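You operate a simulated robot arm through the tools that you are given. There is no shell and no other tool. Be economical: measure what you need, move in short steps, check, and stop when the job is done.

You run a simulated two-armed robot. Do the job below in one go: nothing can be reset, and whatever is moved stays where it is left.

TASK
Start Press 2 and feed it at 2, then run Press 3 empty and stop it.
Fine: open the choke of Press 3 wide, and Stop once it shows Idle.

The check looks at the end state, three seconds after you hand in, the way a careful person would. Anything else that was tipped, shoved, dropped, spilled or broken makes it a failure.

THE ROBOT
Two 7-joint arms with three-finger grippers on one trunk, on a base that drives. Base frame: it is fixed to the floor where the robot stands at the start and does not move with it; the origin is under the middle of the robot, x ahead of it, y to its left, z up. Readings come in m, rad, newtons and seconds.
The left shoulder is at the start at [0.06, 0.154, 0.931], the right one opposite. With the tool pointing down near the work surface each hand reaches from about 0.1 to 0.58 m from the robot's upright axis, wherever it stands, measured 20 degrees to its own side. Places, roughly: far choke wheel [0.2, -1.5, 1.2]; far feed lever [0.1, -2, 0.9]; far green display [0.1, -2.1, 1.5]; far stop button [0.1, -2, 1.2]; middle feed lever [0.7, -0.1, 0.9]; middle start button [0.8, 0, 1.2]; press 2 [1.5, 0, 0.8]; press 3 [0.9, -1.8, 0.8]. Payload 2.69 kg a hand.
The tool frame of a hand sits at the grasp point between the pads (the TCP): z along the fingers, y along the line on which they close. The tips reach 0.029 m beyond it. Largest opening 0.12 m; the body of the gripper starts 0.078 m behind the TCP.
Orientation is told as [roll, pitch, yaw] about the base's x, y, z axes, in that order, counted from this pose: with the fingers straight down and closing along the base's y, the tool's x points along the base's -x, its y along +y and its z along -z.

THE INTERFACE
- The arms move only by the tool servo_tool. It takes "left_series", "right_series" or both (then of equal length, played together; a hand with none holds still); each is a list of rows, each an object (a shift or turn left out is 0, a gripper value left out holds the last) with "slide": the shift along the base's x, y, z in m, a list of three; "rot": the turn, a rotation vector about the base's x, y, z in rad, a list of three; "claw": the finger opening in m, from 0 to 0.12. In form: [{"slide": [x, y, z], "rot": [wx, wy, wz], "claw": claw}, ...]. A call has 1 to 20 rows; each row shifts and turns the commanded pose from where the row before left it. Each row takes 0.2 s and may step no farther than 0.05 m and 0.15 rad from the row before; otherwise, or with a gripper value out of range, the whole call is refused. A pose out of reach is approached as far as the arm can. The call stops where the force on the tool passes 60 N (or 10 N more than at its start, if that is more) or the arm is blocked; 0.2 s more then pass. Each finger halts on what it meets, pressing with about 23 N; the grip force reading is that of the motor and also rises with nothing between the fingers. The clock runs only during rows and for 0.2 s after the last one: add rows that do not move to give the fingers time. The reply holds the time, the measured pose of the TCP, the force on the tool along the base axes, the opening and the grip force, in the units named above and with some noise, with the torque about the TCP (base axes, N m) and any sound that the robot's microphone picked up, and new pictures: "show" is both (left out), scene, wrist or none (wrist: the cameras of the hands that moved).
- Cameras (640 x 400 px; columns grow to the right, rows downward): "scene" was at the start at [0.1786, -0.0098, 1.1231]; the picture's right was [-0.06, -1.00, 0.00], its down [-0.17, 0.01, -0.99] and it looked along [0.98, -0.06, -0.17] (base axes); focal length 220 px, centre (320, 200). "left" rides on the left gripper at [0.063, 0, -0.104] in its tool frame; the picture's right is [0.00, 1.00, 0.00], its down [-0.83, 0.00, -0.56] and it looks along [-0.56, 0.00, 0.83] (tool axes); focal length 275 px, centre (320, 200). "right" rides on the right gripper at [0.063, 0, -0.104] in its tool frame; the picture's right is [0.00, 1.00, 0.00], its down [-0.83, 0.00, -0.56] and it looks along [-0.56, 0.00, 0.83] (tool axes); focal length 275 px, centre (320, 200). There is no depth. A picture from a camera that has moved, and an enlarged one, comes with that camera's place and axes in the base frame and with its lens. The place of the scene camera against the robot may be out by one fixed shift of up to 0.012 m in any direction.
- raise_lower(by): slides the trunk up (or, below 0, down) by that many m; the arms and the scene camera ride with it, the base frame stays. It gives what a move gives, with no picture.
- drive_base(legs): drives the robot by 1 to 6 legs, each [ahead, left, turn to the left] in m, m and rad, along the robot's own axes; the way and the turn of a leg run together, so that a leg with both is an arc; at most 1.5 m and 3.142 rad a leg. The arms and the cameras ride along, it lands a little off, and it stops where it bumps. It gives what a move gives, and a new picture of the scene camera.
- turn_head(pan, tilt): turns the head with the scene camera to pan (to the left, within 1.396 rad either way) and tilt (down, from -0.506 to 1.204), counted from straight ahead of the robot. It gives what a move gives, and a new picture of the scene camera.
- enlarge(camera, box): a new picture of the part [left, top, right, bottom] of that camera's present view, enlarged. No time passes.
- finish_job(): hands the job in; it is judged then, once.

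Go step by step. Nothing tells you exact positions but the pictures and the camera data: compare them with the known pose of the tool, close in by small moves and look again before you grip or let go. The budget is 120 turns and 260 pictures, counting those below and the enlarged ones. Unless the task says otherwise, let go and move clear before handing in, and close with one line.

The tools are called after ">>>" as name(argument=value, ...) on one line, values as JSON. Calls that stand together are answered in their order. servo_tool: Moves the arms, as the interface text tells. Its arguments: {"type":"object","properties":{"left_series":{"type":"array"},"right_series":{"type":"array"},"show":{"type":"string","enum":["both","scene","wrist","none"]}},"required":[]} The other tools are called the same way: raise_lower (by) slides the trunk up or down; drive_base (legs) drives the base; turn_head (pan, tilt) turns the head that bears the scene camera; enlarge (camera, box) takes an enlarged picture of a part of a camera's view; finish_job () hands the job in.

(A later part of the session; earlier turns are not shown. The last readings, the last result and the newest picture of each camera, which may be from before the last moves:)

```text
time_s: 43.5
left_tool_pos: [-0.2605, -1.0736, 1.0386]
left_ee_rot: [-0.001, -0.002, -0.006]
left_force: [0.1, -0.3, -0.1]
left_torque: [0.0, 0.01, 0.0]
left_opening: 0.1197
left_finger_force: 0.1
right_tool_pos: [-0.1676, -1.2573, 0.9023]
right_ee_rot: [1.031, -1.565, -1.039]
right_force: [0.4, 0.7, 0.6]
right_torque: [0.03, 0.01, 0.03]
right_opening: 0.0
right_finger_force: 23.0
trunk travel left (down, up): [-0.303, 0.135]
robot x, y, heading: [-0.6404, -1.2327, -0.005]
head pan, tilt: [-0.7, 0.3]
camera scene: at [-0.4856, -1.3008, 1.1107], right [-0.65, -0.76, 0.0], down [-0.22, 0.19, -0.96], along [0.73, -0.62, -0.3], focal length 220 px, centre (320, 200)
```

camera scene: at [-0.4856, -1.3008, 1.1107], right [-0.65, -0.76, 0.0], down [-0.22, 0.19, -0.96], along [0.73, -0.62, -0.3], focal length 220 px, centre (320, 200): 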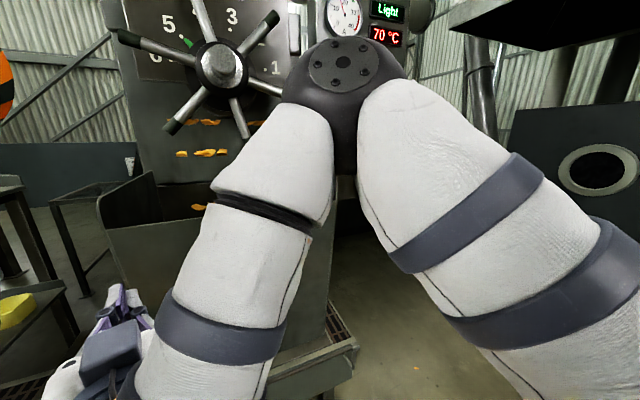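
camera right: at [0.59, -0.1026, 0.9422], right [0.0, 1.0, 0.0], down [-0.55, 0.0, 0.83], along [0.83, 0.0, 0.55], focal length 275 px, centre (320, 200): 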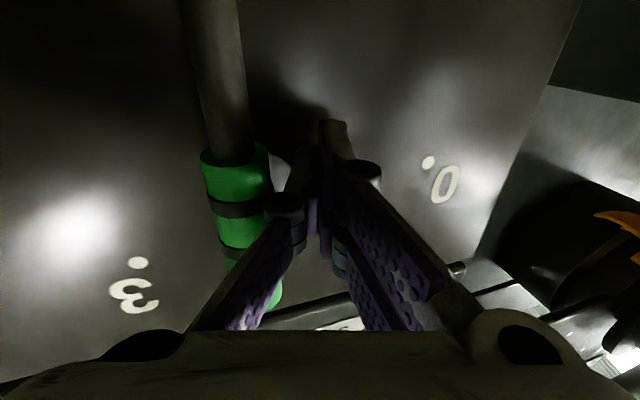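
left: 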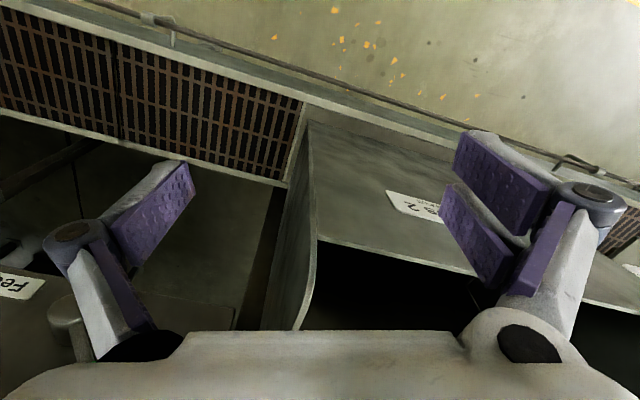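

Press 3 shows "Light" at 70 °C; its choke wheel is ahead-right of me. I raise the right hand for clearance, then drive further right and turn a bit to face it.

>>> servo_tool(right_series=[{"slide": [-0.01, -0.02, 0.045]}, {"slide": [-0.01, -0.02, 0.045]}, {"slide": [0, -0.02, 0.045]}, {"slide": [0, -0.02, 0.045]}, {"slide": [0, -0.02, 0]}], show="none")

>>> drive_base(legs=[[0, -0.5, -0.2]])

>>> turn_head(pan=0.0, tilt=0.0)

```text
refused: row 1 steps farther than a row can; nothing moved
```

```text
time_s: 47.8
left_tool_pos: [-0.2904, -1.6478, 1.0396]
left_ee_rot: [0.0, -0.002, -0.208]
left_force: [0.3, -0.1, -0.5]
left_torque: [0.02, -0.02, 0.0]
left_opening: 0.1197
left_finger_force: 0.1
right_tool_pos: [-0.2356, -1.8478, 0.9014]
right_ee_rot: [1.043, -1.564, -1.257]
right_force: [-0.4, -0.6, -0.1]
right_torque: [-0.05, -0.02, 0.0]
right_opening: 0.0
right_finger_force: 23.3
trunk travel left (down, up): [-0.303, 0.135]
robot x, y, heading: [-0.6939, -1.7292, -0.209]
head pan, tilt: [-0.7, 0.3]
camera scene: at [-0.555, -1.8263, 1.1107], right [-0.79, -0.61, 0.0], down [-0.18, 0.23, -0.96], along [0.59, -0.75, -0.3], focal length 220 px, centre (320, 200)
```

scene: 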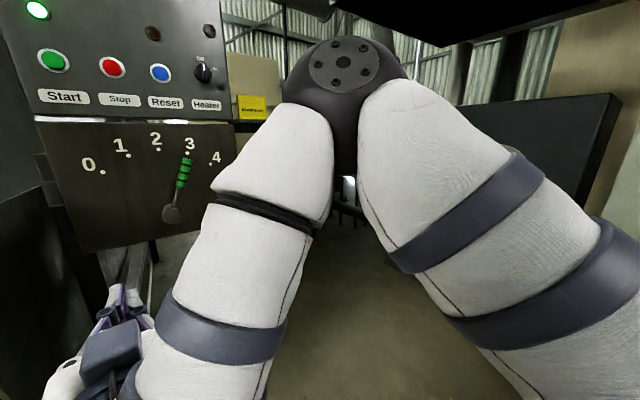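

```text
time_s: 48.9
left_tool_pos: [-0.2896, -1.648, 1.0394]
left_ee_rot: [-0.001, -0.001, -0.21]
left_force: [-0.6, 1.4, 0.7]
left_torque: [0.01, 0.0, -0.03]
left_opening: 0.12
left_finger_force: 0.1
right_tool_pos: [-0.2351, -1.8484, 0.9013]
right_ee_rot: [1.025, -1.563, -1.239]
right_force: [0.4, 0.3, 0.5]
right_torque: [0.01, -0.01, 0.01]
right_opening: 0.0
right_finger_force: 22.5
trunk travel left (down, up): [-0.303, 0.135]
robot x, y, heading: [-0.6968, -1.7287, -0.211]
head pan, tilt: [0.0, 0.0]
camera scene: at [-0.5243, -1.7713, 1.1384], right [-0.21, -0.98, 0.0], down [0.0, 0.0, -1.0], along [0.98, -0.21, 0.0], focal length 220 px, centre (320, 200)
```

scene: 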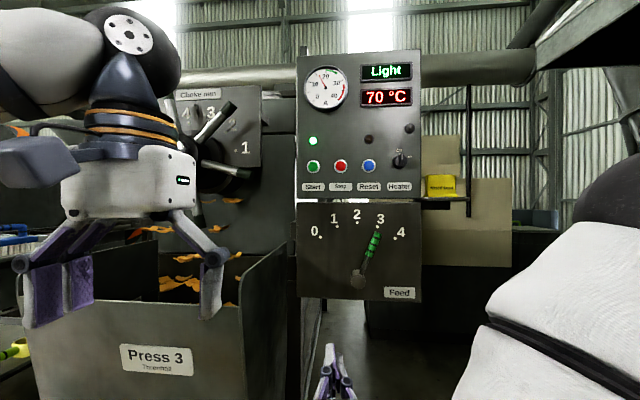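

Press 3: lever at about 3, running "Light"; the panel is about 0.92 m ahead of the base and square to me. I drive 0.26 m ahead to the same stance as at Press 2.

>>> drive_base(legs=[[0.26, 0, 0]])

```text
time_s: 50.8
left_tool_pos: [-0.0335, -1.7008, 1.038]
left_ee_rot: [0.001, 0.0, -0.21]
left_force: [0.3, -0.7, -0.2]
left_torque: [-0.01, -0.01, 0.01]
left_opening: 0.1199
left_finger_force: 0.0
right_tool_pos: [0.0204, -1.9028, 0.9013]
right_ee_rot: [0.964, -1.563, -1.178]
right_force: [0.7, -0.1, -0.5]
right_torque: [0.04, 0.0, 0.0]
right_opening: 0.0002
right_finger_force: 22.6
trunk travel left (down, up): [-0.303, 0.135]
robot x, y, heading: [-0.4422, -1.7825, -0.214]
head pan, tilt: [0.0, 0.0]
camera scene: at [-0.267, -1.8258, 1.1383], right [-0.21, -0.98, 0.0], down [0.0, 0.0, -1.0], along [0.98, -0.21, 0.0], focal length 220 px, centre (320, 200)
```

scene: 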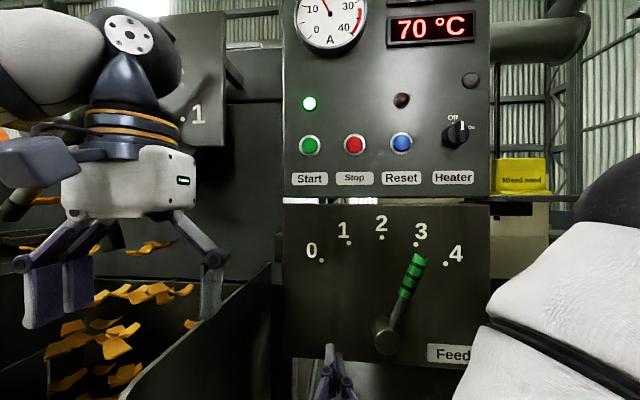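

The lever handle here runs from the hub (z≈0.886) up-right to 3. I move the closed right fingers over to its right side, still short of it, and look.

>>> servo_tool(right_series=[{"slide": [-0.0103, -0.0475, 0]}, {"slide": [-0.0103, -0.0475, 0]}, {"slide": [-0.0103, -0.0475, 0]}, {"slide": [-0.0103, -0.0475, 0]}, {"slide": [0, 0, 0.035]}, {"slide": [0, 0, 0.035]}, {"slide": [0, 0, 0]}])

```text
time_s: 52.4
left_tool_pos: [-0.033, -1.7016, 1.0382]
left_ee_rot: [-0.001, -0.001, -0.21]
left_force: [0.2, -0.9, 0.6]
left_torque: [0.0, -0.01, 0.01]
left_opening: 0.12
left_finger_force: 0.1
right_tool_pos: [0.0143, -2.0914, 0.9706]
right_ee_rot: [1.074, -1.566, -1.286]
right_force: [0.2, -0.2, -0.1]
right_torque: [0.02, 0.01, 0.01]
right_opening: 0.0003
right_finger_force: 22.7
right hand out of reach, approached as far as the arm can: row 2, 3, 4
trunk travel left (down, up): [-0.303, 0.135]
robot x, y, heading: [-0.4403, -1.7844, -0.204]
head pan, tilt: [0.0, 0.0]
camera scene: at [-0.2675, -1.8257, 1.1384], right [-0.21, -0.98, 0.0], down [0.0, 0.0, -1.0], along [0.98, -0.21, 0.0], focal length 220 px, centre (320, 200)
camera right: at [-0.0886, -2.0699, 0.9089], right [0.21, 0.98, 0.0], down [-0.54, 0.12, 0.83], along [0.81, -0.18, 0.55], focal length 275 px, centre (320, 200)
```

scene: 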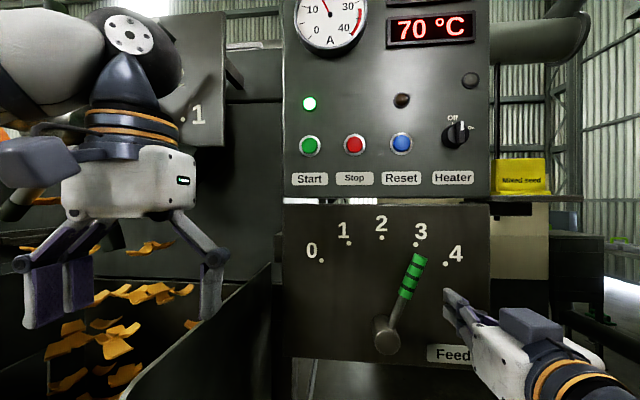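
right: 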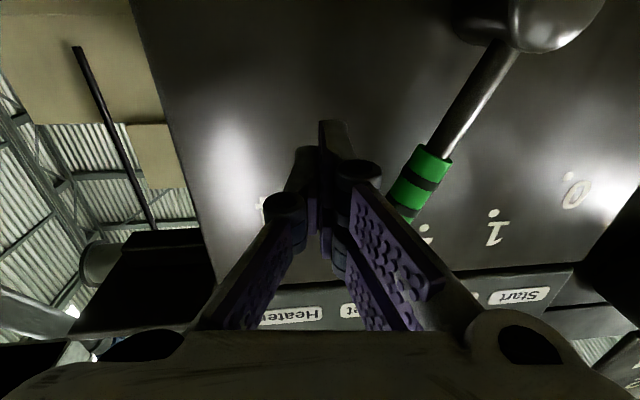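

The handle is at camera depth ≈0.37, and the fingertips are just to its right. I go in 2 cm and push it left in small steps.

>>> servo_tool(right_series=[{"slide": [0.0195, -0.0042, 0.028]}, {"slide": [0.0042, 0.0195, 0]}, {"slide": [0.0025, 0.0117, 0.002]}, {"slide": [0.0025, 0.0117, 0.006]}, {"slide": [0.0025, 0.0117, 0.005]}, {"slide": [0.0025, 0.0117, 0.003]}, {"slide": [0.0025, 0.0117, 0.0]}, {"slide": [0, 0, 0]}])

```text
time_s: 54.2
left_tool_pos: [-0.0329, -1.7025, 1.0381]
left_ee_rot: [0.001, -0.002, -0.21]
left_force: [-0.1, 1.1, 0.0]
left_torque: [0.06, -0.01, 0.02]
left_opening: 0.1199
left_finger_force: 0.1
right_tool_pos: [0.049, -2.018, 1.0099]
right_ee_rot: [1.093, -1.564, -1.305]
right_force: [-0.4, -1.5, 0.5]
right_torque: [-0.07, -0.01, 0.0]
right_opening: 0.0
right_finger_force: 22.8
trunk travel left (down, up): [-0.303, 0.135]
robot x, y, heading: [-0.4424, -1.785, -0.211]
head pan, tilt: [0.0, 0.0]
camera scene: at [-0.2677, -1.8258, 1.1384], right [-0.21, -0.98, 0.0], down [0.0, 0.0, -1.0], along [0.98, -0.21, 0.0], focal length 220 px, centre (320, 200)
camera right: at [-0.0535, -1.996, 0.9501], right [0.21, 0.98, 0.0], down [-0.54, 0.12, 0.83], along [0.81, -0.18, 0.55], focal length 275 px, centre (320, 200)
```

scene: 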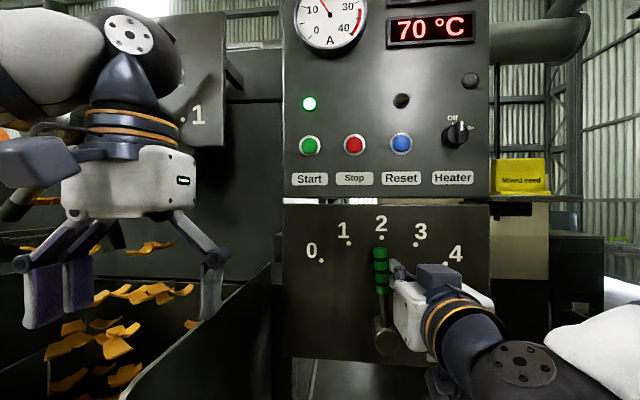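
right: 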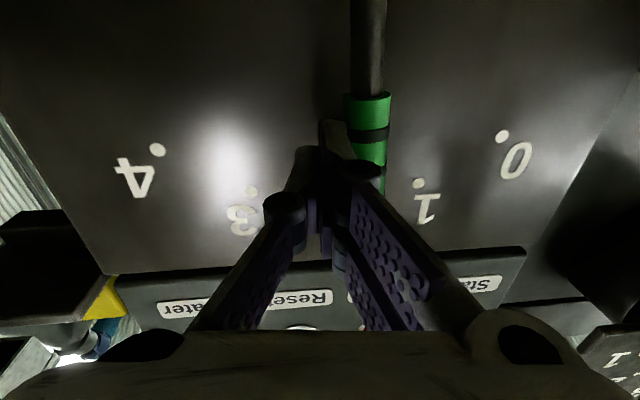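

It works; lever is at 2 and the cake flow can be cut. I continue pushing left toward 0.

>>> servo_tool(right_series=[{"slide": [0.0025, 0.0117, 0.0]}, {"slide": [0.0025, 0.0117, 0.0]}, {"slide": [0.0025, 0.0117, -0.002]}, {"slide": [0.0025, 0.0117, -0.005]}, {"slide": [0.0025, 0.0117, -0.006]}, {"slide": [0.002, 0.009, -0.006]}, {"slide": [0, 0, 0]}])

```text
time_s: 55.8
left_tool_pos: [-0.0345, -1.7019, 1.0401]
left_ee_rot: [0.0, -0.001, -0.21]
left_force: [0.1, -0.4, -1.0]
left_torque: [0.01, -0.01, 0.02]
left_opening: 0.1199
left_finger_force: 0.1
right_tool_pos: [0.0622, -1.9508, 0.9937]
right_ee_rot: [1.606, -1.564, -1.821]
right_force: [-6.4, -8.0, 7.3]
right_torque: [-0.17, -0.12, -0.21]
right_opening: 0.0
right_finger_force: 23.2
trunk travel left (down, up): [-0.303, 0.135]
robot x, y, heading: [-0.4387, -1.7847, -0.208]
head pan, tilt: [0.0, 0.0]
camera scene: at [-0.2688, -1.8267, 1.1386], right [-0.21, -0.98, 0.0], down [0.0, 0.0, -1.0], along [0.98, -0.21, 0.0], focal length 220 px, centre (320, 200)
camera right: at [-0.0404, -1.9295, 0.9332], right [0.21, 0.98, 0.0], down [-0.54, 0.12, 0.83], along [0.81, -0.18, 0.56], focal length 275 px, centre (320, 200)
```

scene: 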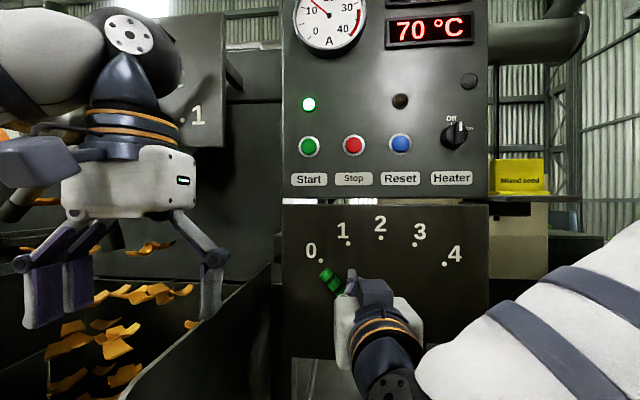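
right: 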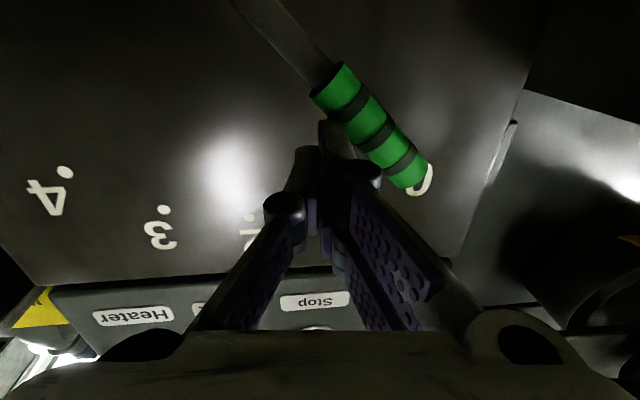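

The lever is against its stop at 0. I back the hand off (right-up, then toward me) and look at the display and choke.

>>> servo_tool(right_series=[{"slide": [-0.005, -0.015, 0.015]}, {"slide": [-0.045, 0.0095, 0]}, {"slide": [-0.045, 0.0095, 0]}, {"slide": [0, 0, -0.04]}, {"slide": [0, 0, -0.04]}], show="scene")

>>> turn_head(pan=0.4, tilt=-0.3)

```text
time_s: 57.0
left_tool_pos: [-0.0338, -1.7031, 1.0383]
left_ee_rot: [0.001, -0.001, -0.21]
left_force: [-0.5, 0.0, 0.9]
left_torque: [0.01, 0.0, 0.0]
left_opening: 0.1201
left_finger_force: 0.0
right_tool_pos: [-0.0171, -1.9378, 0.9299]
right_ee_rot: [1.085, -1.563, -1.301]
right_force: [-0.4, 0.3, -0.2]
right_torque: [-0.03, 0.0, 0.0]
right_opening: 0.0002
right_finger_force: 23.3
right hand out of reach, approached as far as the arm can: row 3, 4, 5
trunk travel left (down, up): [-0.303, 0.135]
robot x, y, heading: [-0.4409, -1.7861, -0.21]
head pan, tilt: [0.0, 0.0]
camera scene: at [-0.2671, -1.8259, 1.1383], right [-0.21, -0.98, 0.0], down [0.0, 0.0, -1.0], along [0.98, -0.21, 0.0], focal length 220 px, centre (320, 200)
```

scene: 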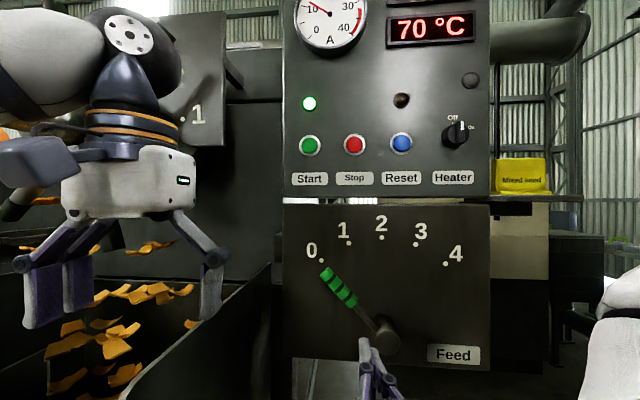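

```text
time_s: 57.8
left_tool_pos: [-0.0325, -1.7025, 1.0386]
left_ee_rot: [-0.001, -0.002, -0.209]
left_force: [0.1, -0.2, 0.0]
left_torque: [0.01, -0.01, -0.01]
left_opening: 0.1199
left_finger_force: 0.1
right_tool_pos: [-0.0169, -1.9364, 0.9306]
right_ee_rot: [1.044, -1.563, -1.259]
right_force: [-0.1, 0.0, -0.2]
right_torque: [0.02, 0.02, 0.02]
right_opening: 0.0
right_finger_force: 23.3
trunk travel left (down, up): [-0.303, 0.135]
robot x, y, heading: [-0.4397, -1.7839, -0.214]
head pan, tilt: [0.4, -0.3]
camera scene: at [-0.2783, -1.7922, 1.1638], right [0.19, -0.98, 0.0], down [0.29, 0.06, -0.96], along [0.94, 0.18, 0.3], focal length 220 px, centre (320, 200)
```

scene: 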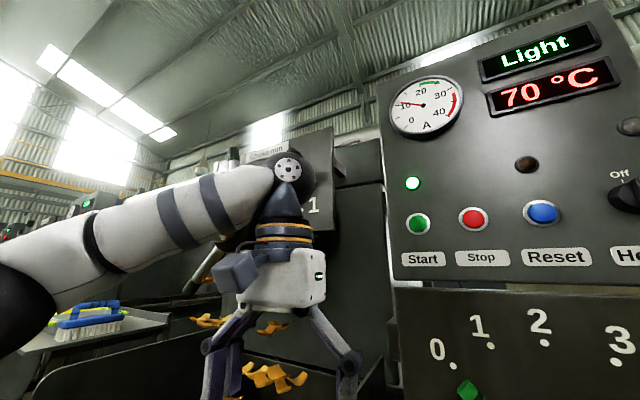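

Feed is at 0. Next the choke: I back the base 0.25 m and look at the wheel and its scale.

>>> drive_base(legs=[[-0.25, 0, 0]])

>>> servo_tool(left_series=[{"slide": [0, 0, -0.05]}, {"slide": [0, 0, -0.05]}, {"slide": [0, 0, -0.05]}, {"slide": [0, 0, -0.04]}], show="none")

>>> turn_head(pan=0.4, tilt=-0.1)

```text
time_s: 59.6
left_tool_pos: [-0.275, -1.6491, 1.0393]
left_ee_rot: [0.0, -0.001, -0.201]
left_force: [-0.9, 0.1, 0.9]
left_torque: [-0.01, -0.04, -0.03]
left_opening: 0.1202
left_finger_force: 0.1
right_tool_pos: [-0.2591, -1.8834, 0.9306]
right_ee_rot: [1.097, -1.565, -1.305]
right_force: [-0.6, -0.1, -0.5]
right_torque: [0.01, 0.0, 0.01]
right_opening: 0.0
right_finger_force: 23.2
trunk travel left (down, up): [-0.303, 0.135]
robot x, y, heading: [-0.6772, -1.7299, -0.205]
head pan, tilt: [0.4, -0.3]
camera scene: at [-0.5204, -1.7406, 1.164], right [0.19, -0.98, 0.0], down [0.29, 0.06, -0.96], along [0.94, 0.18, 0.3], focal length 220 px, centre (320, 200)
```

scene: 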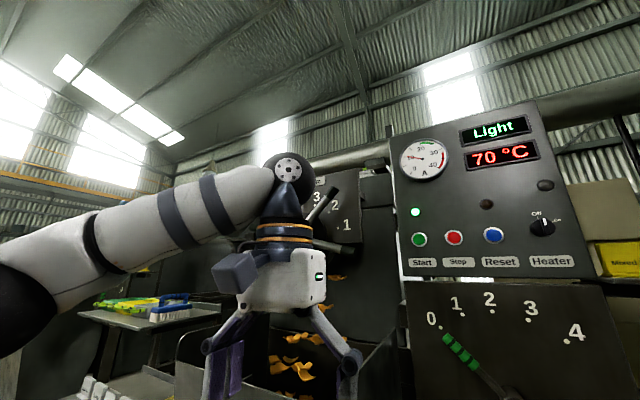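

```text
time_s: 60.6
left_tool_pos: [-0.2746, -1.6494, 0.8489]
left_ee_rot: [0.0, -0.001, -0.206]
left_force: [-0.8, -1.0, -0.2]
left_torque: [0.0, 0.02, -0.02]
left_opening: 0.12
left_finger_force: 0.0
right_tool_pos: [-0.2586, -1.8847, 0.9314]
right_ee_rot: [1.014, -1.564, -1.22]
right_force: [0.4, -0.1, -0.7]
right_torque: [0.02, 0.0, 0.02]
right_opening: 0.0002
right_finger_force: 23.7
trunk travel left (down, up): [-0.303, 0.135]
robot x, y, heading: [-0.6805, -1.734, -0.212]
head pan, tilt: [0.4, -0.3]
```

```text
time_s: 61.4
left_tool_pos: [-0.275, -1.6502, 0.8499]
left_ee_rot: [0.0, -0.001, -0.203]
left_force: [-0.8, 0.6, 0.0]
left_torque: [0.01, -0.01, 0.0]
left_opening: 0.12
left_finger_force: 0.0
right_tool_pos: [-0.259, -1.8852, 0.9296]
right_ee_rot: [1.031, -1.564, -1.24]
right_force: [-0.2, 0.0, 0.3]
right_torque: [-0.03, 0.0, 0.01]
right_opening: 0.0
right_finger_force: 23.7
trunk travel left (down, up): [-0.303, 0.135]
robot x, y, heading: [-0.6805, -1.7371, -0.204]
head pan, tilt: [0.4, -0.099]
camera scene: at [-0.5115, -1.739, 1.1473], right [0.19, -0.98, 0.0], down [0.1, 0.02, -0.99], along [0.98, 0.19, 0.1], focal length 220 px, centre (320, 200)
```

scene: 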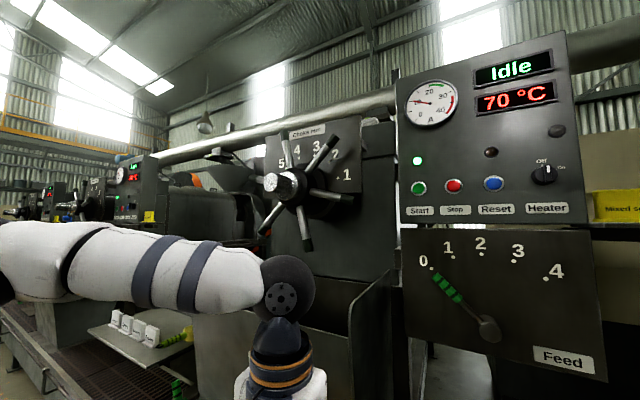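

Press 3 already shows "Idle". I enlarge the choke wheel and its scale.

>>> enlarge(camera="scene", box=[230, 110, 390, 260])

```text
2.67 times, centred on (310, 185) of scene
camera zoom: at [-0.5115, -1.739, 1.1473], right [0.19, -0.98, 0.0], down [0.1, 0.02, -0.99], along [0.98, 0.19, 0.1], focal length 587 px, centre (347, 240)
```

zoom: 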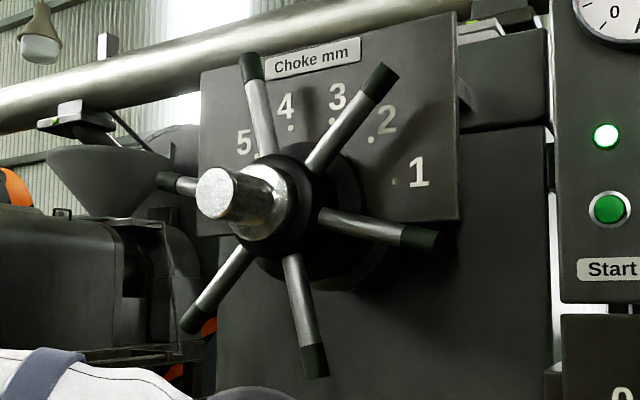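

No pointer visible from this angle, so I shift left in front of the wheel to look square on.

>>> drive_base(legs=[[0, 0.33, 0]])

>>> turn_head(pan=0.0, tilt=-0.15)

>>> enlarge(camera="scene", box=[220, 90, 420, 260])

```text
time_s: 64.5
left_tool_pos: [-0.2068, -1.3239, 0.85]
left_ee_rot: [-0.002, -0.002, -0.208]
left_force: [-0.5, 1.5, 0.1]
left_torque: [0.02, 0.0, -0.04]
left_opening: 0.1201
left_finger_force: 0.1
right_tool_pos: [-0.1902, -1.5575, 0.9302]
right_ee_rot: [1.015, -1.566, -1.225]
right_force: [0.0, 0.5, -0.1]
right_torque: [0.04, -0.02, -0.06]
right_opening: 0.0002
right_finger_force: 22.9
trunk travel left (down, up): [-0.303, 0.135]
robot x, y, heading: [-0.6132, -1.4019, -0.208]
head pan, tilt: [0.4, -0.099]
camera scene: at [-0.4429, -1.4118, 1.1472], right [0.19, -0.98, 0.0], down [0.1, 0.02, -1.0], along [0.98, 0.19, 0.1], focal length 220 px, centre (320, 200)
```

scene: 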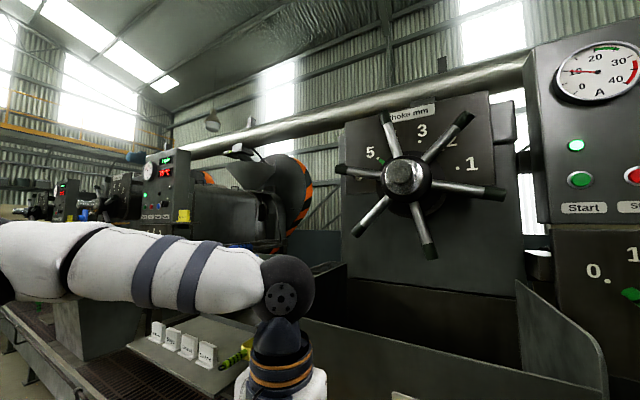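

```text
time_s: 65.4
left_tool_pos: [-0.2068, -1.3226, 0.8487]
left_ee_rot: [0.001, -0.001, -0.207]
left_force: [0.3, 0.0, 0.1]
left_torque: [-0.01, 0.03, -0.01]
left_opening: 0.12
left_finger_force: 0.1
right_tool_pos: [-0.1907, -1.5576, 0.9293]
right_ee_rot: [1.036, -1.565, -1.247]
right_force: [0.2, 0.3, 0.7]
right_torque: [0.0, 0.0, 0.06]
right_opening: 0.0
right_finger_force: 23.2
trunk travel left (down, up): [-0.303, 0.135]
robot x, y, heading: [-0.6121, -1.4025, -0.205]
head pan, tilt: [0.0, -0.15]
camera scene: at [-0.445, -1.4461, 1.1516], right [-0.21, -0.98, 0.0], down [0.15, -0.03, -0.99], along [0.97, -0.2, 0.15], focal length 220 px, centre (320, 200)
```

scene: 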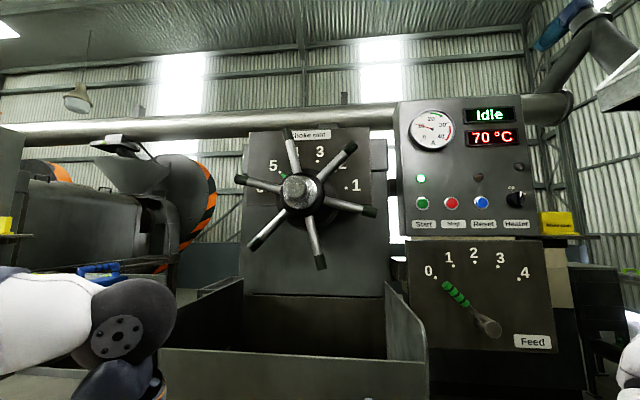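

```text
2.35 times, centred on (320, 175) of scene
camera zoom: at [-0.445, -1.4461, 1.1516], right [-0.21, -0.98, 0.0], down [0.15, -0.03, -0.99], along [0.97, -0.2, 0.15], focal length 518 px, centre (320, 259)
```

zoom: 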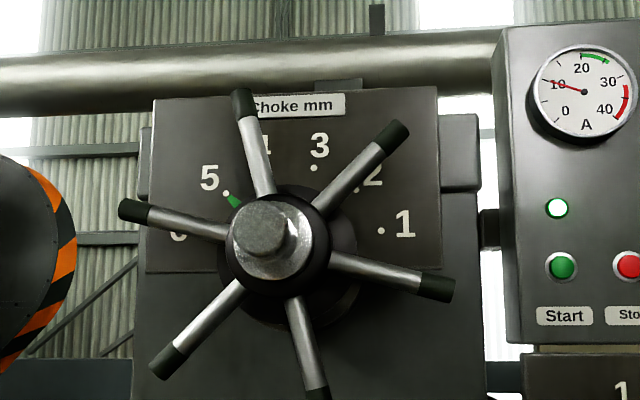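

The green pointer sits at 5 on a 1–6 scale, so wide open is 6, one mark further counter-clockwise. The wheel centre works out at about [0.174, -1.524, 1.26]; I set the right hand low-right of it (to push the right spoke up), lift the left hand, and drive closer.

>>> servo_tool(right_series=[{"slide": [-0.002, -0.01, 0.045]}, {"slide": [-0.002, -0.01, 0.045]}, {"slide": [-0.002, -0.01, 0.045]}, {"slide": [-0.002, -0.01, 0.045]}, {"slide": [-0.002, -0.01, 0.045]}, {"slide": [-0.002, -0.01, 0.015]}], left_series=[{"slide": [0, 0, 0.04]}, {"slide": [0, 0, 0.03]}, {"slide": [0, 0, 0.03]}, {"slide": [0, 0, 0]}, {"slide": [0, 0, 0]}, {"slide": [0, 0, 0]}], show="none")

>>> drive_base(legs=[[0.2, 0, 0]])

>>> servo_tool(right_series=[{"slide": [0, 0, 0]}], show="wrist")

```text
time_s: 66.8
left_tool_pos: [-0.2047, -1.323, 0.9512]
left_ee_rot: [-0.001, -0.001, -0.207]
left_force: [0.4, 0.6, -0.2]
left_torque: [-0.03, 0.01, -0.01]
left_opening: 0.1198
left_finger_force: 0.1
right_tool_pos: [-0.2016, -1.6163, 1.1708]
right_ee_rot: [1.039, -1.565, -1.25]
right_force: [0.2, -0.6, 0.3]
right_torque: [-0.01, 0.01, -0.04]
right_opening: 0.0
right_finger_force: 22.2
trunk travel left (down, up): [-0.303, 0.135]
robot x, y, heading: [-0.6126, -1.406, -0.209]
head pan, tilt: [0.0, -0.15]
```

```text
time_s: 68.4
left_tool_pos: [-0.0092, -1.3649, 0.9502]
left_ee_rot: [-0.001, 0.0, -0.21]
left_force: [1.0, 0.3, -0.5]
left_torque: [0.0, 0.02, -0.02]
left_opening: 0.1199
left_finger_force: 0.0
right_tool_pos: [-0.0075, -1.6581, 1.1679]
right_ee_rot: [0.961, -1.564, -1.173]
right_force: [-0.4, 0.5, -0.7]
right_torque: [-0.01, -0.01, 0.01]
right_opening: 0.0
right_finger_force: 22.4
trunk travel left (down, up): [-0.303, 0.135]
robot x, y, heading: [-0.4163, -1.4477, -0.208]
head pan, tilt: [0.0, -0.15]
camera scene: at [-0.25, -1.4879, 1.1515], right [-0.21, -0.98, 0.0], down [0.15, -0.03, -0.99], along [0.97, -0.21, 0.15], focal length 220 px, centre (320, 200)
```

scene: 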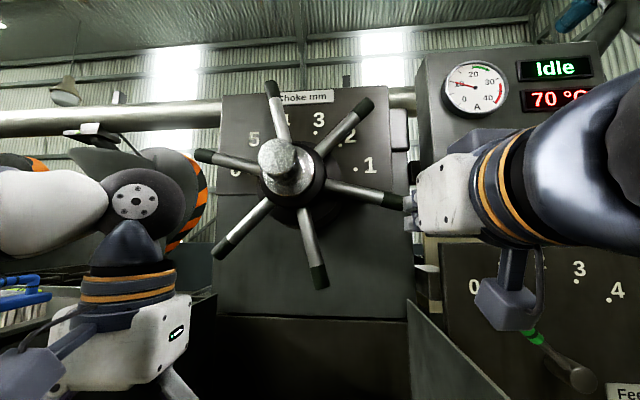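

```text
time_s: 68.8
left_tool_pos: [-0.0096, -1.3656, 0.9504]
left_ee_rot: [0.0, -0.002, -0.21]
left_force: [0.3, -0.4, 0.0]
left_torque: [0.02, -0.03, -0.01]
left_opening: 0.1199
left_finger_force: 0.1
right_tool_pos: [-0.0083, -1.6586, 1.17]
right_ee_rot: [1.06, -1.565, -1.27]
right_force: [0.0, 0.4, -0.4]
right_torque: [0.05, 0.0, -0.03]
right_opening: 0.0001
right_finger_force: 22.8
trunk travel left (down, up): [-0.303, 0.135]
robot x, y, heading: [-0.4169, -1.448, -0.212]
head pan, tilt: [0.0, -0.15]
camera right: at [-0.1104, -1.6376, 1.1087], right [0.21, 0.98, 0.0], down [-0.54, 0.12, 0.83], along [0.81, -0.18, 0.55], focal length 275 px, centre (320, 200)
```

right: 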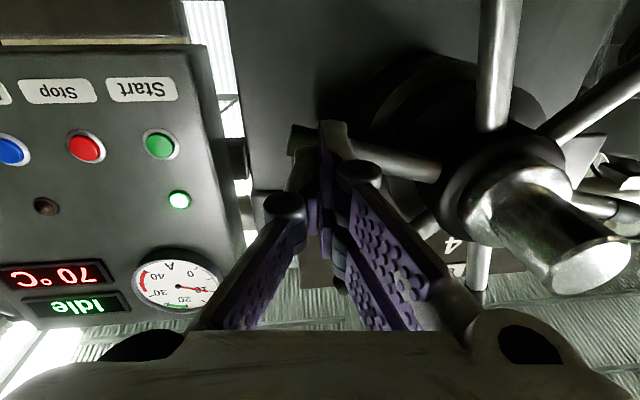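

The right spoke's tip is at about [0.12,-1.713,1.206]; the fingers are right under it. I go forward 0.125 m beneath it and then raise to begin turning.

>>> servo_tool(right_series=[{"slide": [0.04, -0.0085, 0]}, {"slide": [0.04, -0.0085, 0]}, {"slide": [0.03, -0.0065, 0]}, {"slide": [0.012, -0.0025, 0]}, {"slide": [0, 0, 0]}])

```text
time_s: 70.0
left_tool_pos: [-0.0097, -1.3647, 0.9496]
left_ee_rot: [0.0, 0.0, -0.21]
left_force: [-0.5, 0.2, -0.4]
left_torque: [0.01, -0.02, 0.0]
left_opening: 0.1203
left_finger_force: 0.0
right_tool_pos: [0.1156, -1.6861, 1.1692]
right_ee_rot: [1.056, -1.566, -1.271]
right_force: [0.1, 0.5, 0.6]
right_torque: [0.01, -0.02, 0.03]
right_opening: 0.0
right_finger_force: 23.2
trunk travel left (down, up): [-0.303, 0.135]
robot x, y, heading: [-0.4201, -1.4458, -0.21]
head pan, tilt: [0.0, -0.15]
camera scene: at [-0.2506, -1.4878, 1.1516], right [-0.21, -0.98, 0.0], down [0.15, -0.03, -0.99], along [0.97, -0.21, 0.15], focal length 220 px, centre (320, 200)
camera right: at [0.0126, -1.6646, 1.109], right [0.21, 0.98, 0.0], down [-0.54, 0.12, 0.83], along [0.81, -0.18, 0.55], focal length 275 px, centre (320, 200)
```

scene: 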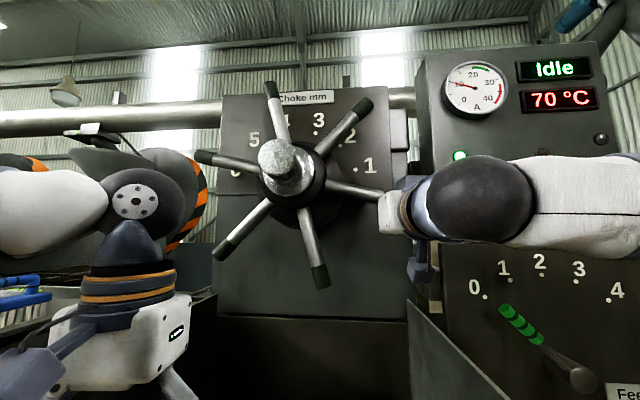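
right: 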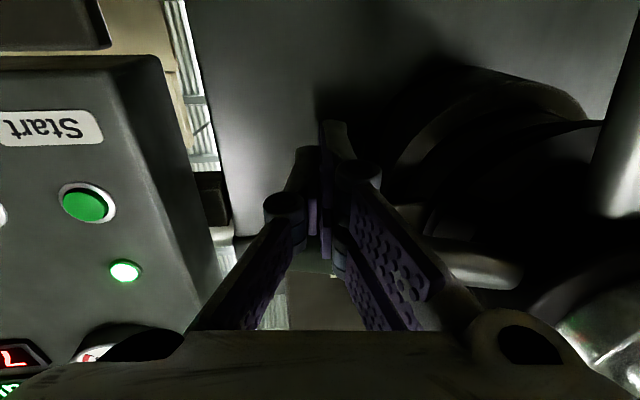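

The fingers are beneath the right spoke without contact. I raise in small steps to turn the wheel counter-clockwise.

>>> servo_tool(right_series=[{"slide": [0, 0, 0.015]}, {"slide": [0, 0, 0.01]}, {"slide": [0, 0, 0.01]}, {"slide": [0, 0, 0.01]}, {"slide": [0, 0, 0.01]}, {"slide": [0, 0, 0.01]}, {"slide": [0, 0, 0]}])

```text
time_s: 71.6
left_tool_pos: [-0.0108, -1.3655, 0.9494]
left_ee_rot: [0.0, -0.002, -0.209]
left_force: [0.2, 0.3, -0.6]
left_torque: [0.0, 0.02, 0.01]
left_opening: 0.12
left_finger_force: 0.1
right_tool_pos: [0.1147, -1.6848, 1.2358]
right_ee_rot: [1.082, -1.566, -1.296]
right_force: [0.4, -1.3, -1.0]
right_torque: [-0.04, 0.02, 0.01]
right_opening: 0.0001
right_finger_force: 22.9
trunk travel left (down, up): [-0.303, 0.135]
robot x, y, heading: [-0.4189, -1.4461, -0.214]
head pan, tilt: [0.0, -0.15]
camera scene: at [-0.2505, -1.4879, 1.1516], right [-0.21, -0.98, 0.0], down [0.15, -0.03, -0.99], along [0.97, -0.21, 0.15], focal length 220 px, centre (320, 200)
camera right: at [0.0118, -1.6643, 1.1748], right [0.21, 0.98, 0.0], down [-0.54, 0.12, 0.83], along [0.81, -0.18, 0.55], focal length 275 px, centre (320, 200)
```

scene: 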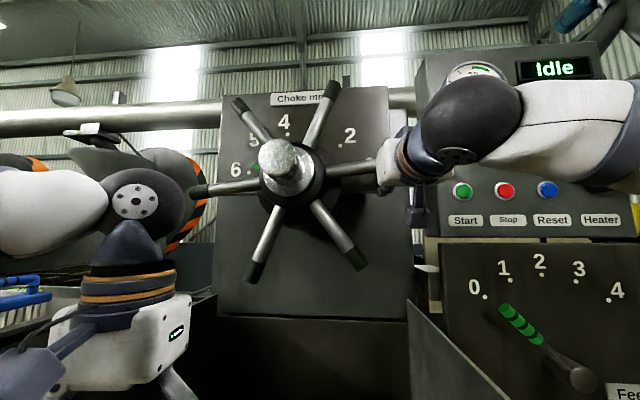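
right: 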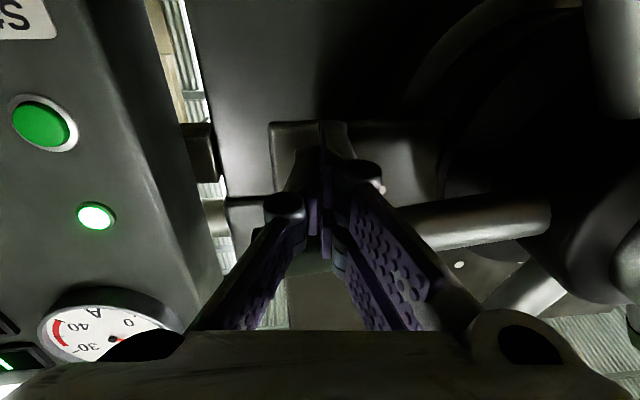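

The wheel turns easily. I check the pointer against the 6.

>>> enlarge(camera="scene", box=[210, 80, 390, 220])

```text
2.86 times, centred on (300, 150) of scene
camera zoom: at [-0.2505, -1.4879, 1.1516], right [-0.21, -0.98, 0.0], down [0.15, -0.03, -0.99], along [0.97, -0.21, 0.15], focal length 628 px, centre (377, 343)
```

zoom: 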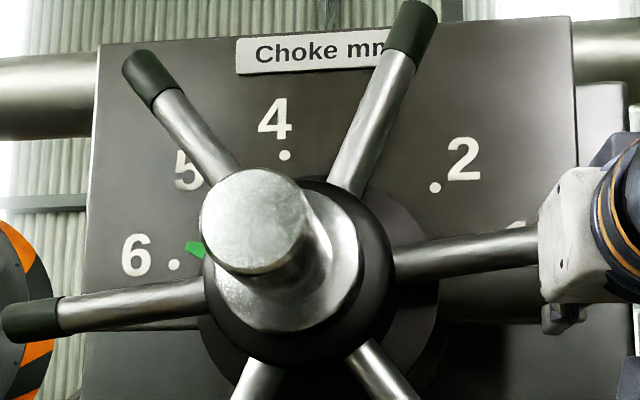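

The pointer is between 5 and 6, nearly there. I raise a bit more.

>>> servo_tool(right_series=[{"slide": [0, 0, 0.01]}, {"slide": [0, 0, 0.008]}, {"slide": [0, 0, 0.006]}, {"slide": [0, 0, 0]}], show="none")

>>> enlarge(camera="scene", box=[210, 80, 390, 220])

```text
time_s: 72.6
left_tool_pos: [-0.0104, -1.3651, 0.9493]
left_ee_rot: [-0.002, -0.001, -0.209]
left_force: [-0.3, -0.7, 0.3]
left_torque: [0.01, 0.0, 0.02]
left_opening: 0.1199
left_finger_force: 0.0
right_tool_pos: [0.1141, -1.685, 1.2578]
right_ee_rot: [0.709, -1.565, -0.922]
right_force: [-4.1, 0.0, -9.7]
right_torque: [-0.12, -0.03, 0.07]
right_opening: 0.0
right_finger_force: 23.1
trunk travel left (down, up): [-0.303, 0.135]
robot x, y, heading: [-0.4207, -1.4511, -0.216]
head pan, tilt: [0.0, -0.15]
```

```text
2.86 times, centred on (300, 150) of scene
camera zoom: at [-0.2506, -1.488, 1.1515], right [-0.21, -0.98, 0.0], down [0.15, -0.03, -0.99], along [0.97, -0.21, 0.15], focal length 628 px, centre (377, 343)
```

zoom: 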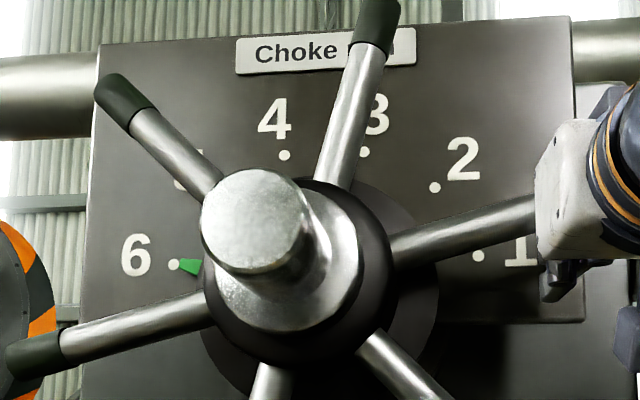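

The pointer is at 6 and the resistance has risen, so the stop is reached. One small extra nudge to be sure it's against the stop, then I withdraw downward and back.

>>> servo_tool(right_series=[{"slide": [0, 0, 0.005]}, {"slide": [0, 0, 0]}], show="none")

>>> servo_tool(right_series=[{"slide": [0, 0, -0.02]}, {"slide": [0, 0, -0.02]}, {"slide": [-0.04, 0.0085, -0.01]}, {"slide": [-0.045, 0.0095, 0]}, {"slide": [-0.04, 0.0085, 0]}], show="scene")

>>> enlarge(camera="scene", box=[210, 80, 390, 220])

```text
time_s: 73.2
left_tool_pos: [-0.0102, -1.3653, 0.9507]
left_ee_rot: [0.001, 0.0, -0.209]
left_force: [-0.7, -0.3, 0.5]
left_torque: [0.01, 0.02, 0.0]
left_opening: 0.1197
left_finger_force: 0.1
right_tool_pos: [0.114, -1.6853, 1.2587]
right_ee_rot: [0.299, -1.555, -0.51]
right_force: [-24.5, 1.5, -48.4]
right_torque: [-0.6, -0.21, 0.27]
right_opening: 0.0
right_finger_force: 22.9
trunk travel left (down, up): [-0.303, 0.135]
robot x, y, heading: [-0.4198, -1.4478, -0.21]
head pan, tilt: [0.0, -0.15]
```

```text
time_s: 74.4
left_tool_pos: [-0.0093, -1.3642, 0.9498]
left_ee_rot: [0.0, -0.002, -0.21]
left_force: [0.0, -0.1, 0.0]
left_torque: [-0.03, -0.01, -0.01]
left_opening: 0.1203
left_finger_force: 0.0
right_tool_pos: [-0.0112, -1.6571, 1.2167]
right_ee_rot: [1.184, -1.565, -1.397]
right_force: [-1.0, 0.0, 0.1]
right_torque: [0.01, -0.02, -0.01]
right_opening: 0.0
right_finger_force: 22.7
trunk travel left (down, up): [-0.303, 0.135]
robot x, y, heading: [-0.4142, -1.445, -0.214]
head pan, tilt: [0.0, -0.15]
camera scene: at [-0.251, -1.4877, 1.1517], right [-0.21, -0.98, 0.0], down [0.15, -0.03, -0.99], along [0.97, -0.21, 0.15], focal length 220 px, centre (320, 200)
```

scene: 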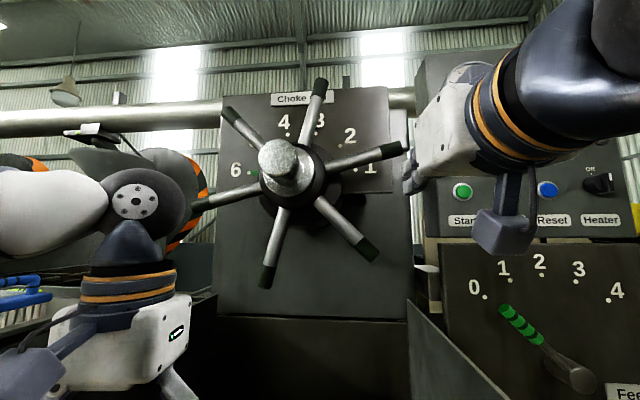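

```text
2.86 times, centred on (300, 150) of scene
camera zoom: at [-0.251, -1.4877, 1.1517], right [-0.21, -0.98, 0.0], down [0.15, -0.03, -0.99], along [0.97, -0.21, 0.15], focal length 628 px, centre (377, 343)
```

zoom: 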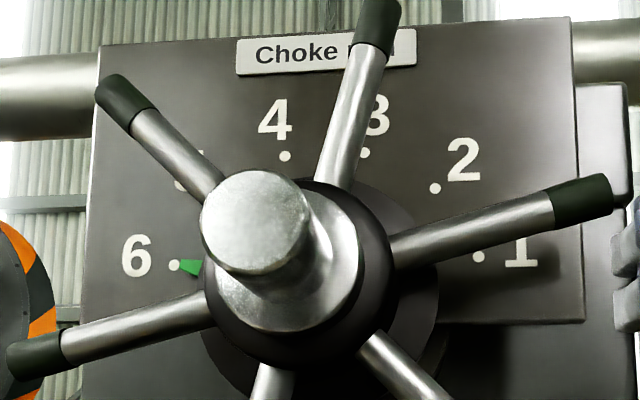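

Choke is hard against its stop at 6 and the press was Idle; the Stop button is at about [0.15,-2.008,1.25]. I back off, shift right, and approach again in front of the panel.

>>> drive_base(legs=[[-0.22, 0, 0], [0, -0.38, 0]])

>>> servo_tool(left_series=[{"slide": [0, 0, 0.04]}, {"slide": [0, 0, 0.04]}], right_series=[{"slide": [0, 0, 0.015]}, {"slide": [0, 0, 0.015]}])

```text
time_s: 79.2
left_tool_pos: [-0.302, -1.6916, 0.9493]
left_ee_rot: [0.001, -0.003, -0.205]
left_force: [0.7, -1.3, -0.1]
left_torque: [-0.02, 0.02, -0.01]
left_opening: 0.1199
left_finger_force: 0.1
right_tool_pos: [-0.3018, -1.9847, 1.2167]
right_ee_rot: [1.042, -1.564, -1.249]
right_force: [-0.1, -0.3, 0.0]
right_torque: [-0.01, 0.02, 0.0]
right_opening: 0.0
right_finger_force: 22.8
trunk travel left (down, up): [-0.303, 0.135]
robot x, y, heading: [-0.7051, -1.7761, -0.206]
head pan, tilt: [0.0, -0.15]
camera scene: at [-0.542, -1.8157, 1.1516], right [-0.2, -0.98, 0.0], down [0.15, -0.03, -0.99], along [0.97, -0.2, 0.15], focal length 220 px, centre (320, 200)
```

scene: 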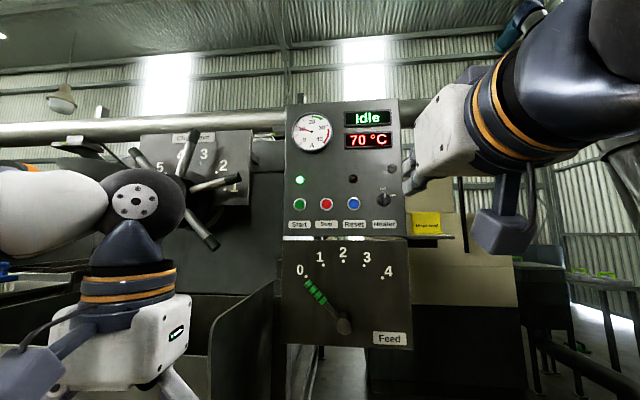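

```text
time_s: 79.8
left_tool_pos: [-0.3018, -1.6906, 1.0313]
left_ee_rot: [-0.002, 0.001, -0.205]
left_force: [-0.3, 0.3, -0.2]
left_torque: [-0.03, 0.0, -0.02]
left_opening: 0.12
left_finger_force: 0.0
right_tool_pos: [-0.3013, -1.9852, 1.2451]
right_ee_rot: [0.962, -1.564, -1.171]
right_force: [0.6, 0.0, 0.4]
right_torque: [0.05, 0.02, -0.03]
right_opening: 0.0
right_finger_force: 23.1
trunk travel left (down, up): [-0.303, 0.135]
robot x, y, heading: [-0.7115, -1.7773, -0.206]
head pan, tilt: [0.0, -0.15]
camera scene: at [-0.5421, -1.8156, 1.1516], right [-0.2, -0.98, 0.0], down [0.15, -0.03, -0.99], along [0.97, -0.2, 0.15], focal length 220 px, centre (320, 200)
camera right: at [-0.4033, -1.9639, 1.1853], right [0.21, 0.98, 0.0], down [-0.54, 0.11, 0.83], along [0.81, -0.17, 0.55], focal length 275 px, centre (320, 200)
camera left: at [-0.3632, -1.6765, 1.1353], right [0.21, 0.98, 0.0], down [0.81, -0.17, 0.56], along [0.54, -0.12, -0.83], focal length 275 px, centre (320, 200)
```

scene: 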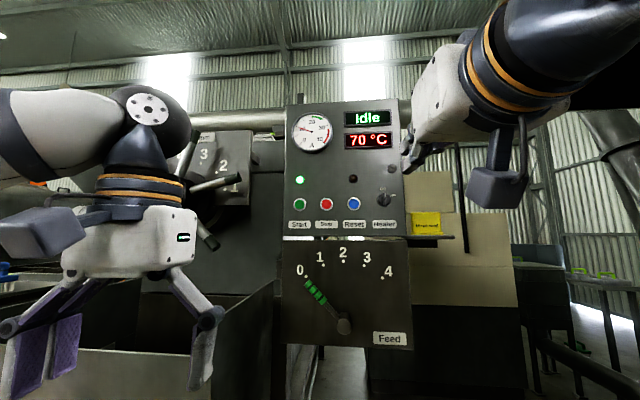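
right: 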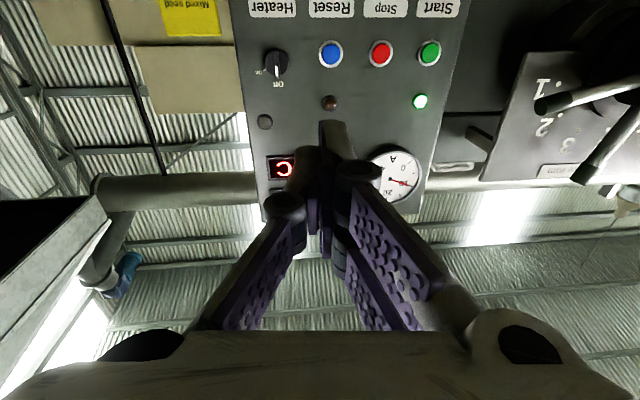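
left: 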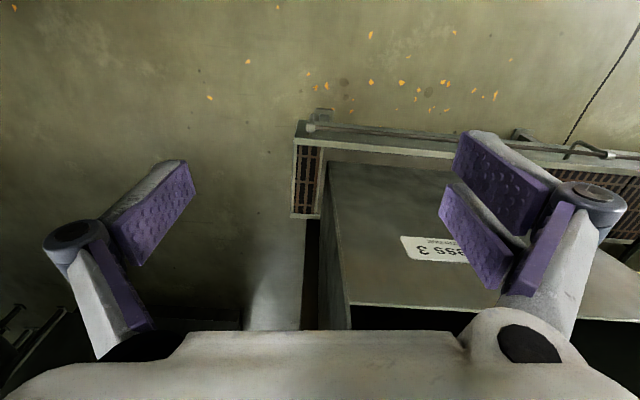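

Still "Idle". Stop is at about [0.12,-1.98,1.238]; I drive 0.22 m ahead and look through the wrist.

>>> drive_base(legs=[[0.22, 0, 0]])

>>> servo_tool(right_series=[{"slide": [0.009, 0.043, -0.003]}, {"slide": [0.009, 0.043, -0.003]}, {"slide": [0, 0, 0]}], show="both")

```text
time_s: 81.5
left_tool_pos: [-0.0858, -1.7344, 1.0299]
left_ee_rot: [0.0, 0.001, -0.205]
left_force: [0.0, 0.1, -0.3]
left_torque: [0.01, 0.04, -0.04]
left_opening: 0.1201
left_finger_force: 0.1
right_tool_pos: [-0.0864, -2.0297, 1.2454]
right_ee_rot: [0.946, -1.564, -1.155]
right_force: [-0.3, -0.3, 0.3]
right_torque: [-0.02, -0.01, -0.02]
right_opening: 0.0
right_finger_force: 22.4
trunk travel left (down, up): [-0.303, 0.135]
robot x, y, heading: [-0.4945, -1.8185, -0.204]
head pan, tilt: [0.0, -0.15]
camera scene: at [-0.327, -1.8602, 1.1515], right [-0.2, -0.98, 0.0], down [0.15, -0.03, -0.99], along [0.97, -0.2, 0.15], focal length 220 px, centre (320, 200)
```

scene: 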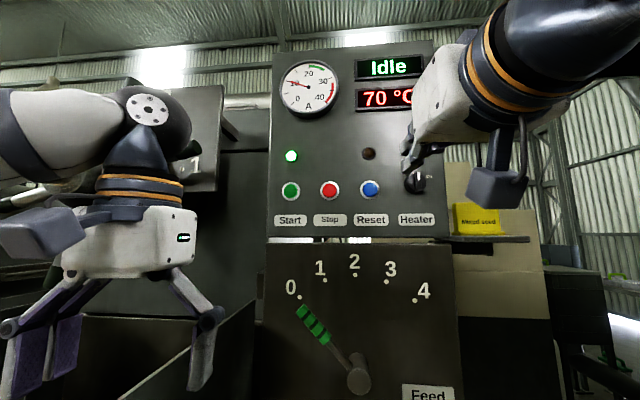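

```text
time_s: 82.2
left_tool_pos: [-0.0878, -1.7348, 1.0315]
left_ee_rot: [0.0, -0.002, -0.205]
left_force: [-0.8, -0.6, -0.2]
left_torque: [-0.03, 0.0, -0.03]
left_opening: 0.1199
left_finger_force: 0.2
right_tool_pos: [-0.0681, -1.9428, 1.2405]
right_ee_rot: [1.087, -1.564, -1.297]
right_force: [-1.4, 0.2, 1.1]
right_torque: [0.0, 0.02, 0.0]
right_opening: 0.0
right_finger_force: 23.5
trunk travel left (down, up): [-0.303, 0.135]
robot x, y, heading: [-0.4954, -1.8219, -0.2]
head pan, tilt: [0.0, -0.15]
camera scene: at [-0.3276, -1.8603, 1.1516], right [-0.2, -0.98, 0.0], down [0.15, -0.03, -0.99], along [0.97, -0.2, 0.15], focal length 220 px, centre (320, 200)
camera right: at [-0.1712, -1.9222, 1.1789], right [0.21, 0.98, 0.0], down [-0.54, 0.11, 0.83], along [0.81, -0.17, 0.55], focal length 275 px, centre (320, 200)
```

scene: 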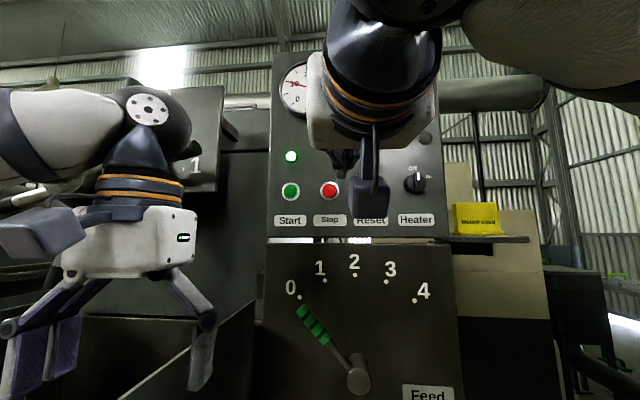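
right: 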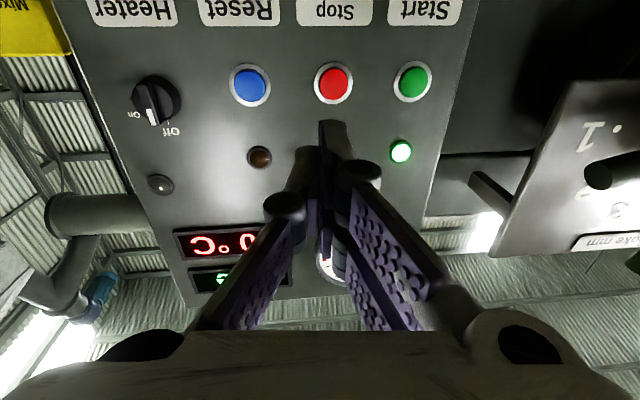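

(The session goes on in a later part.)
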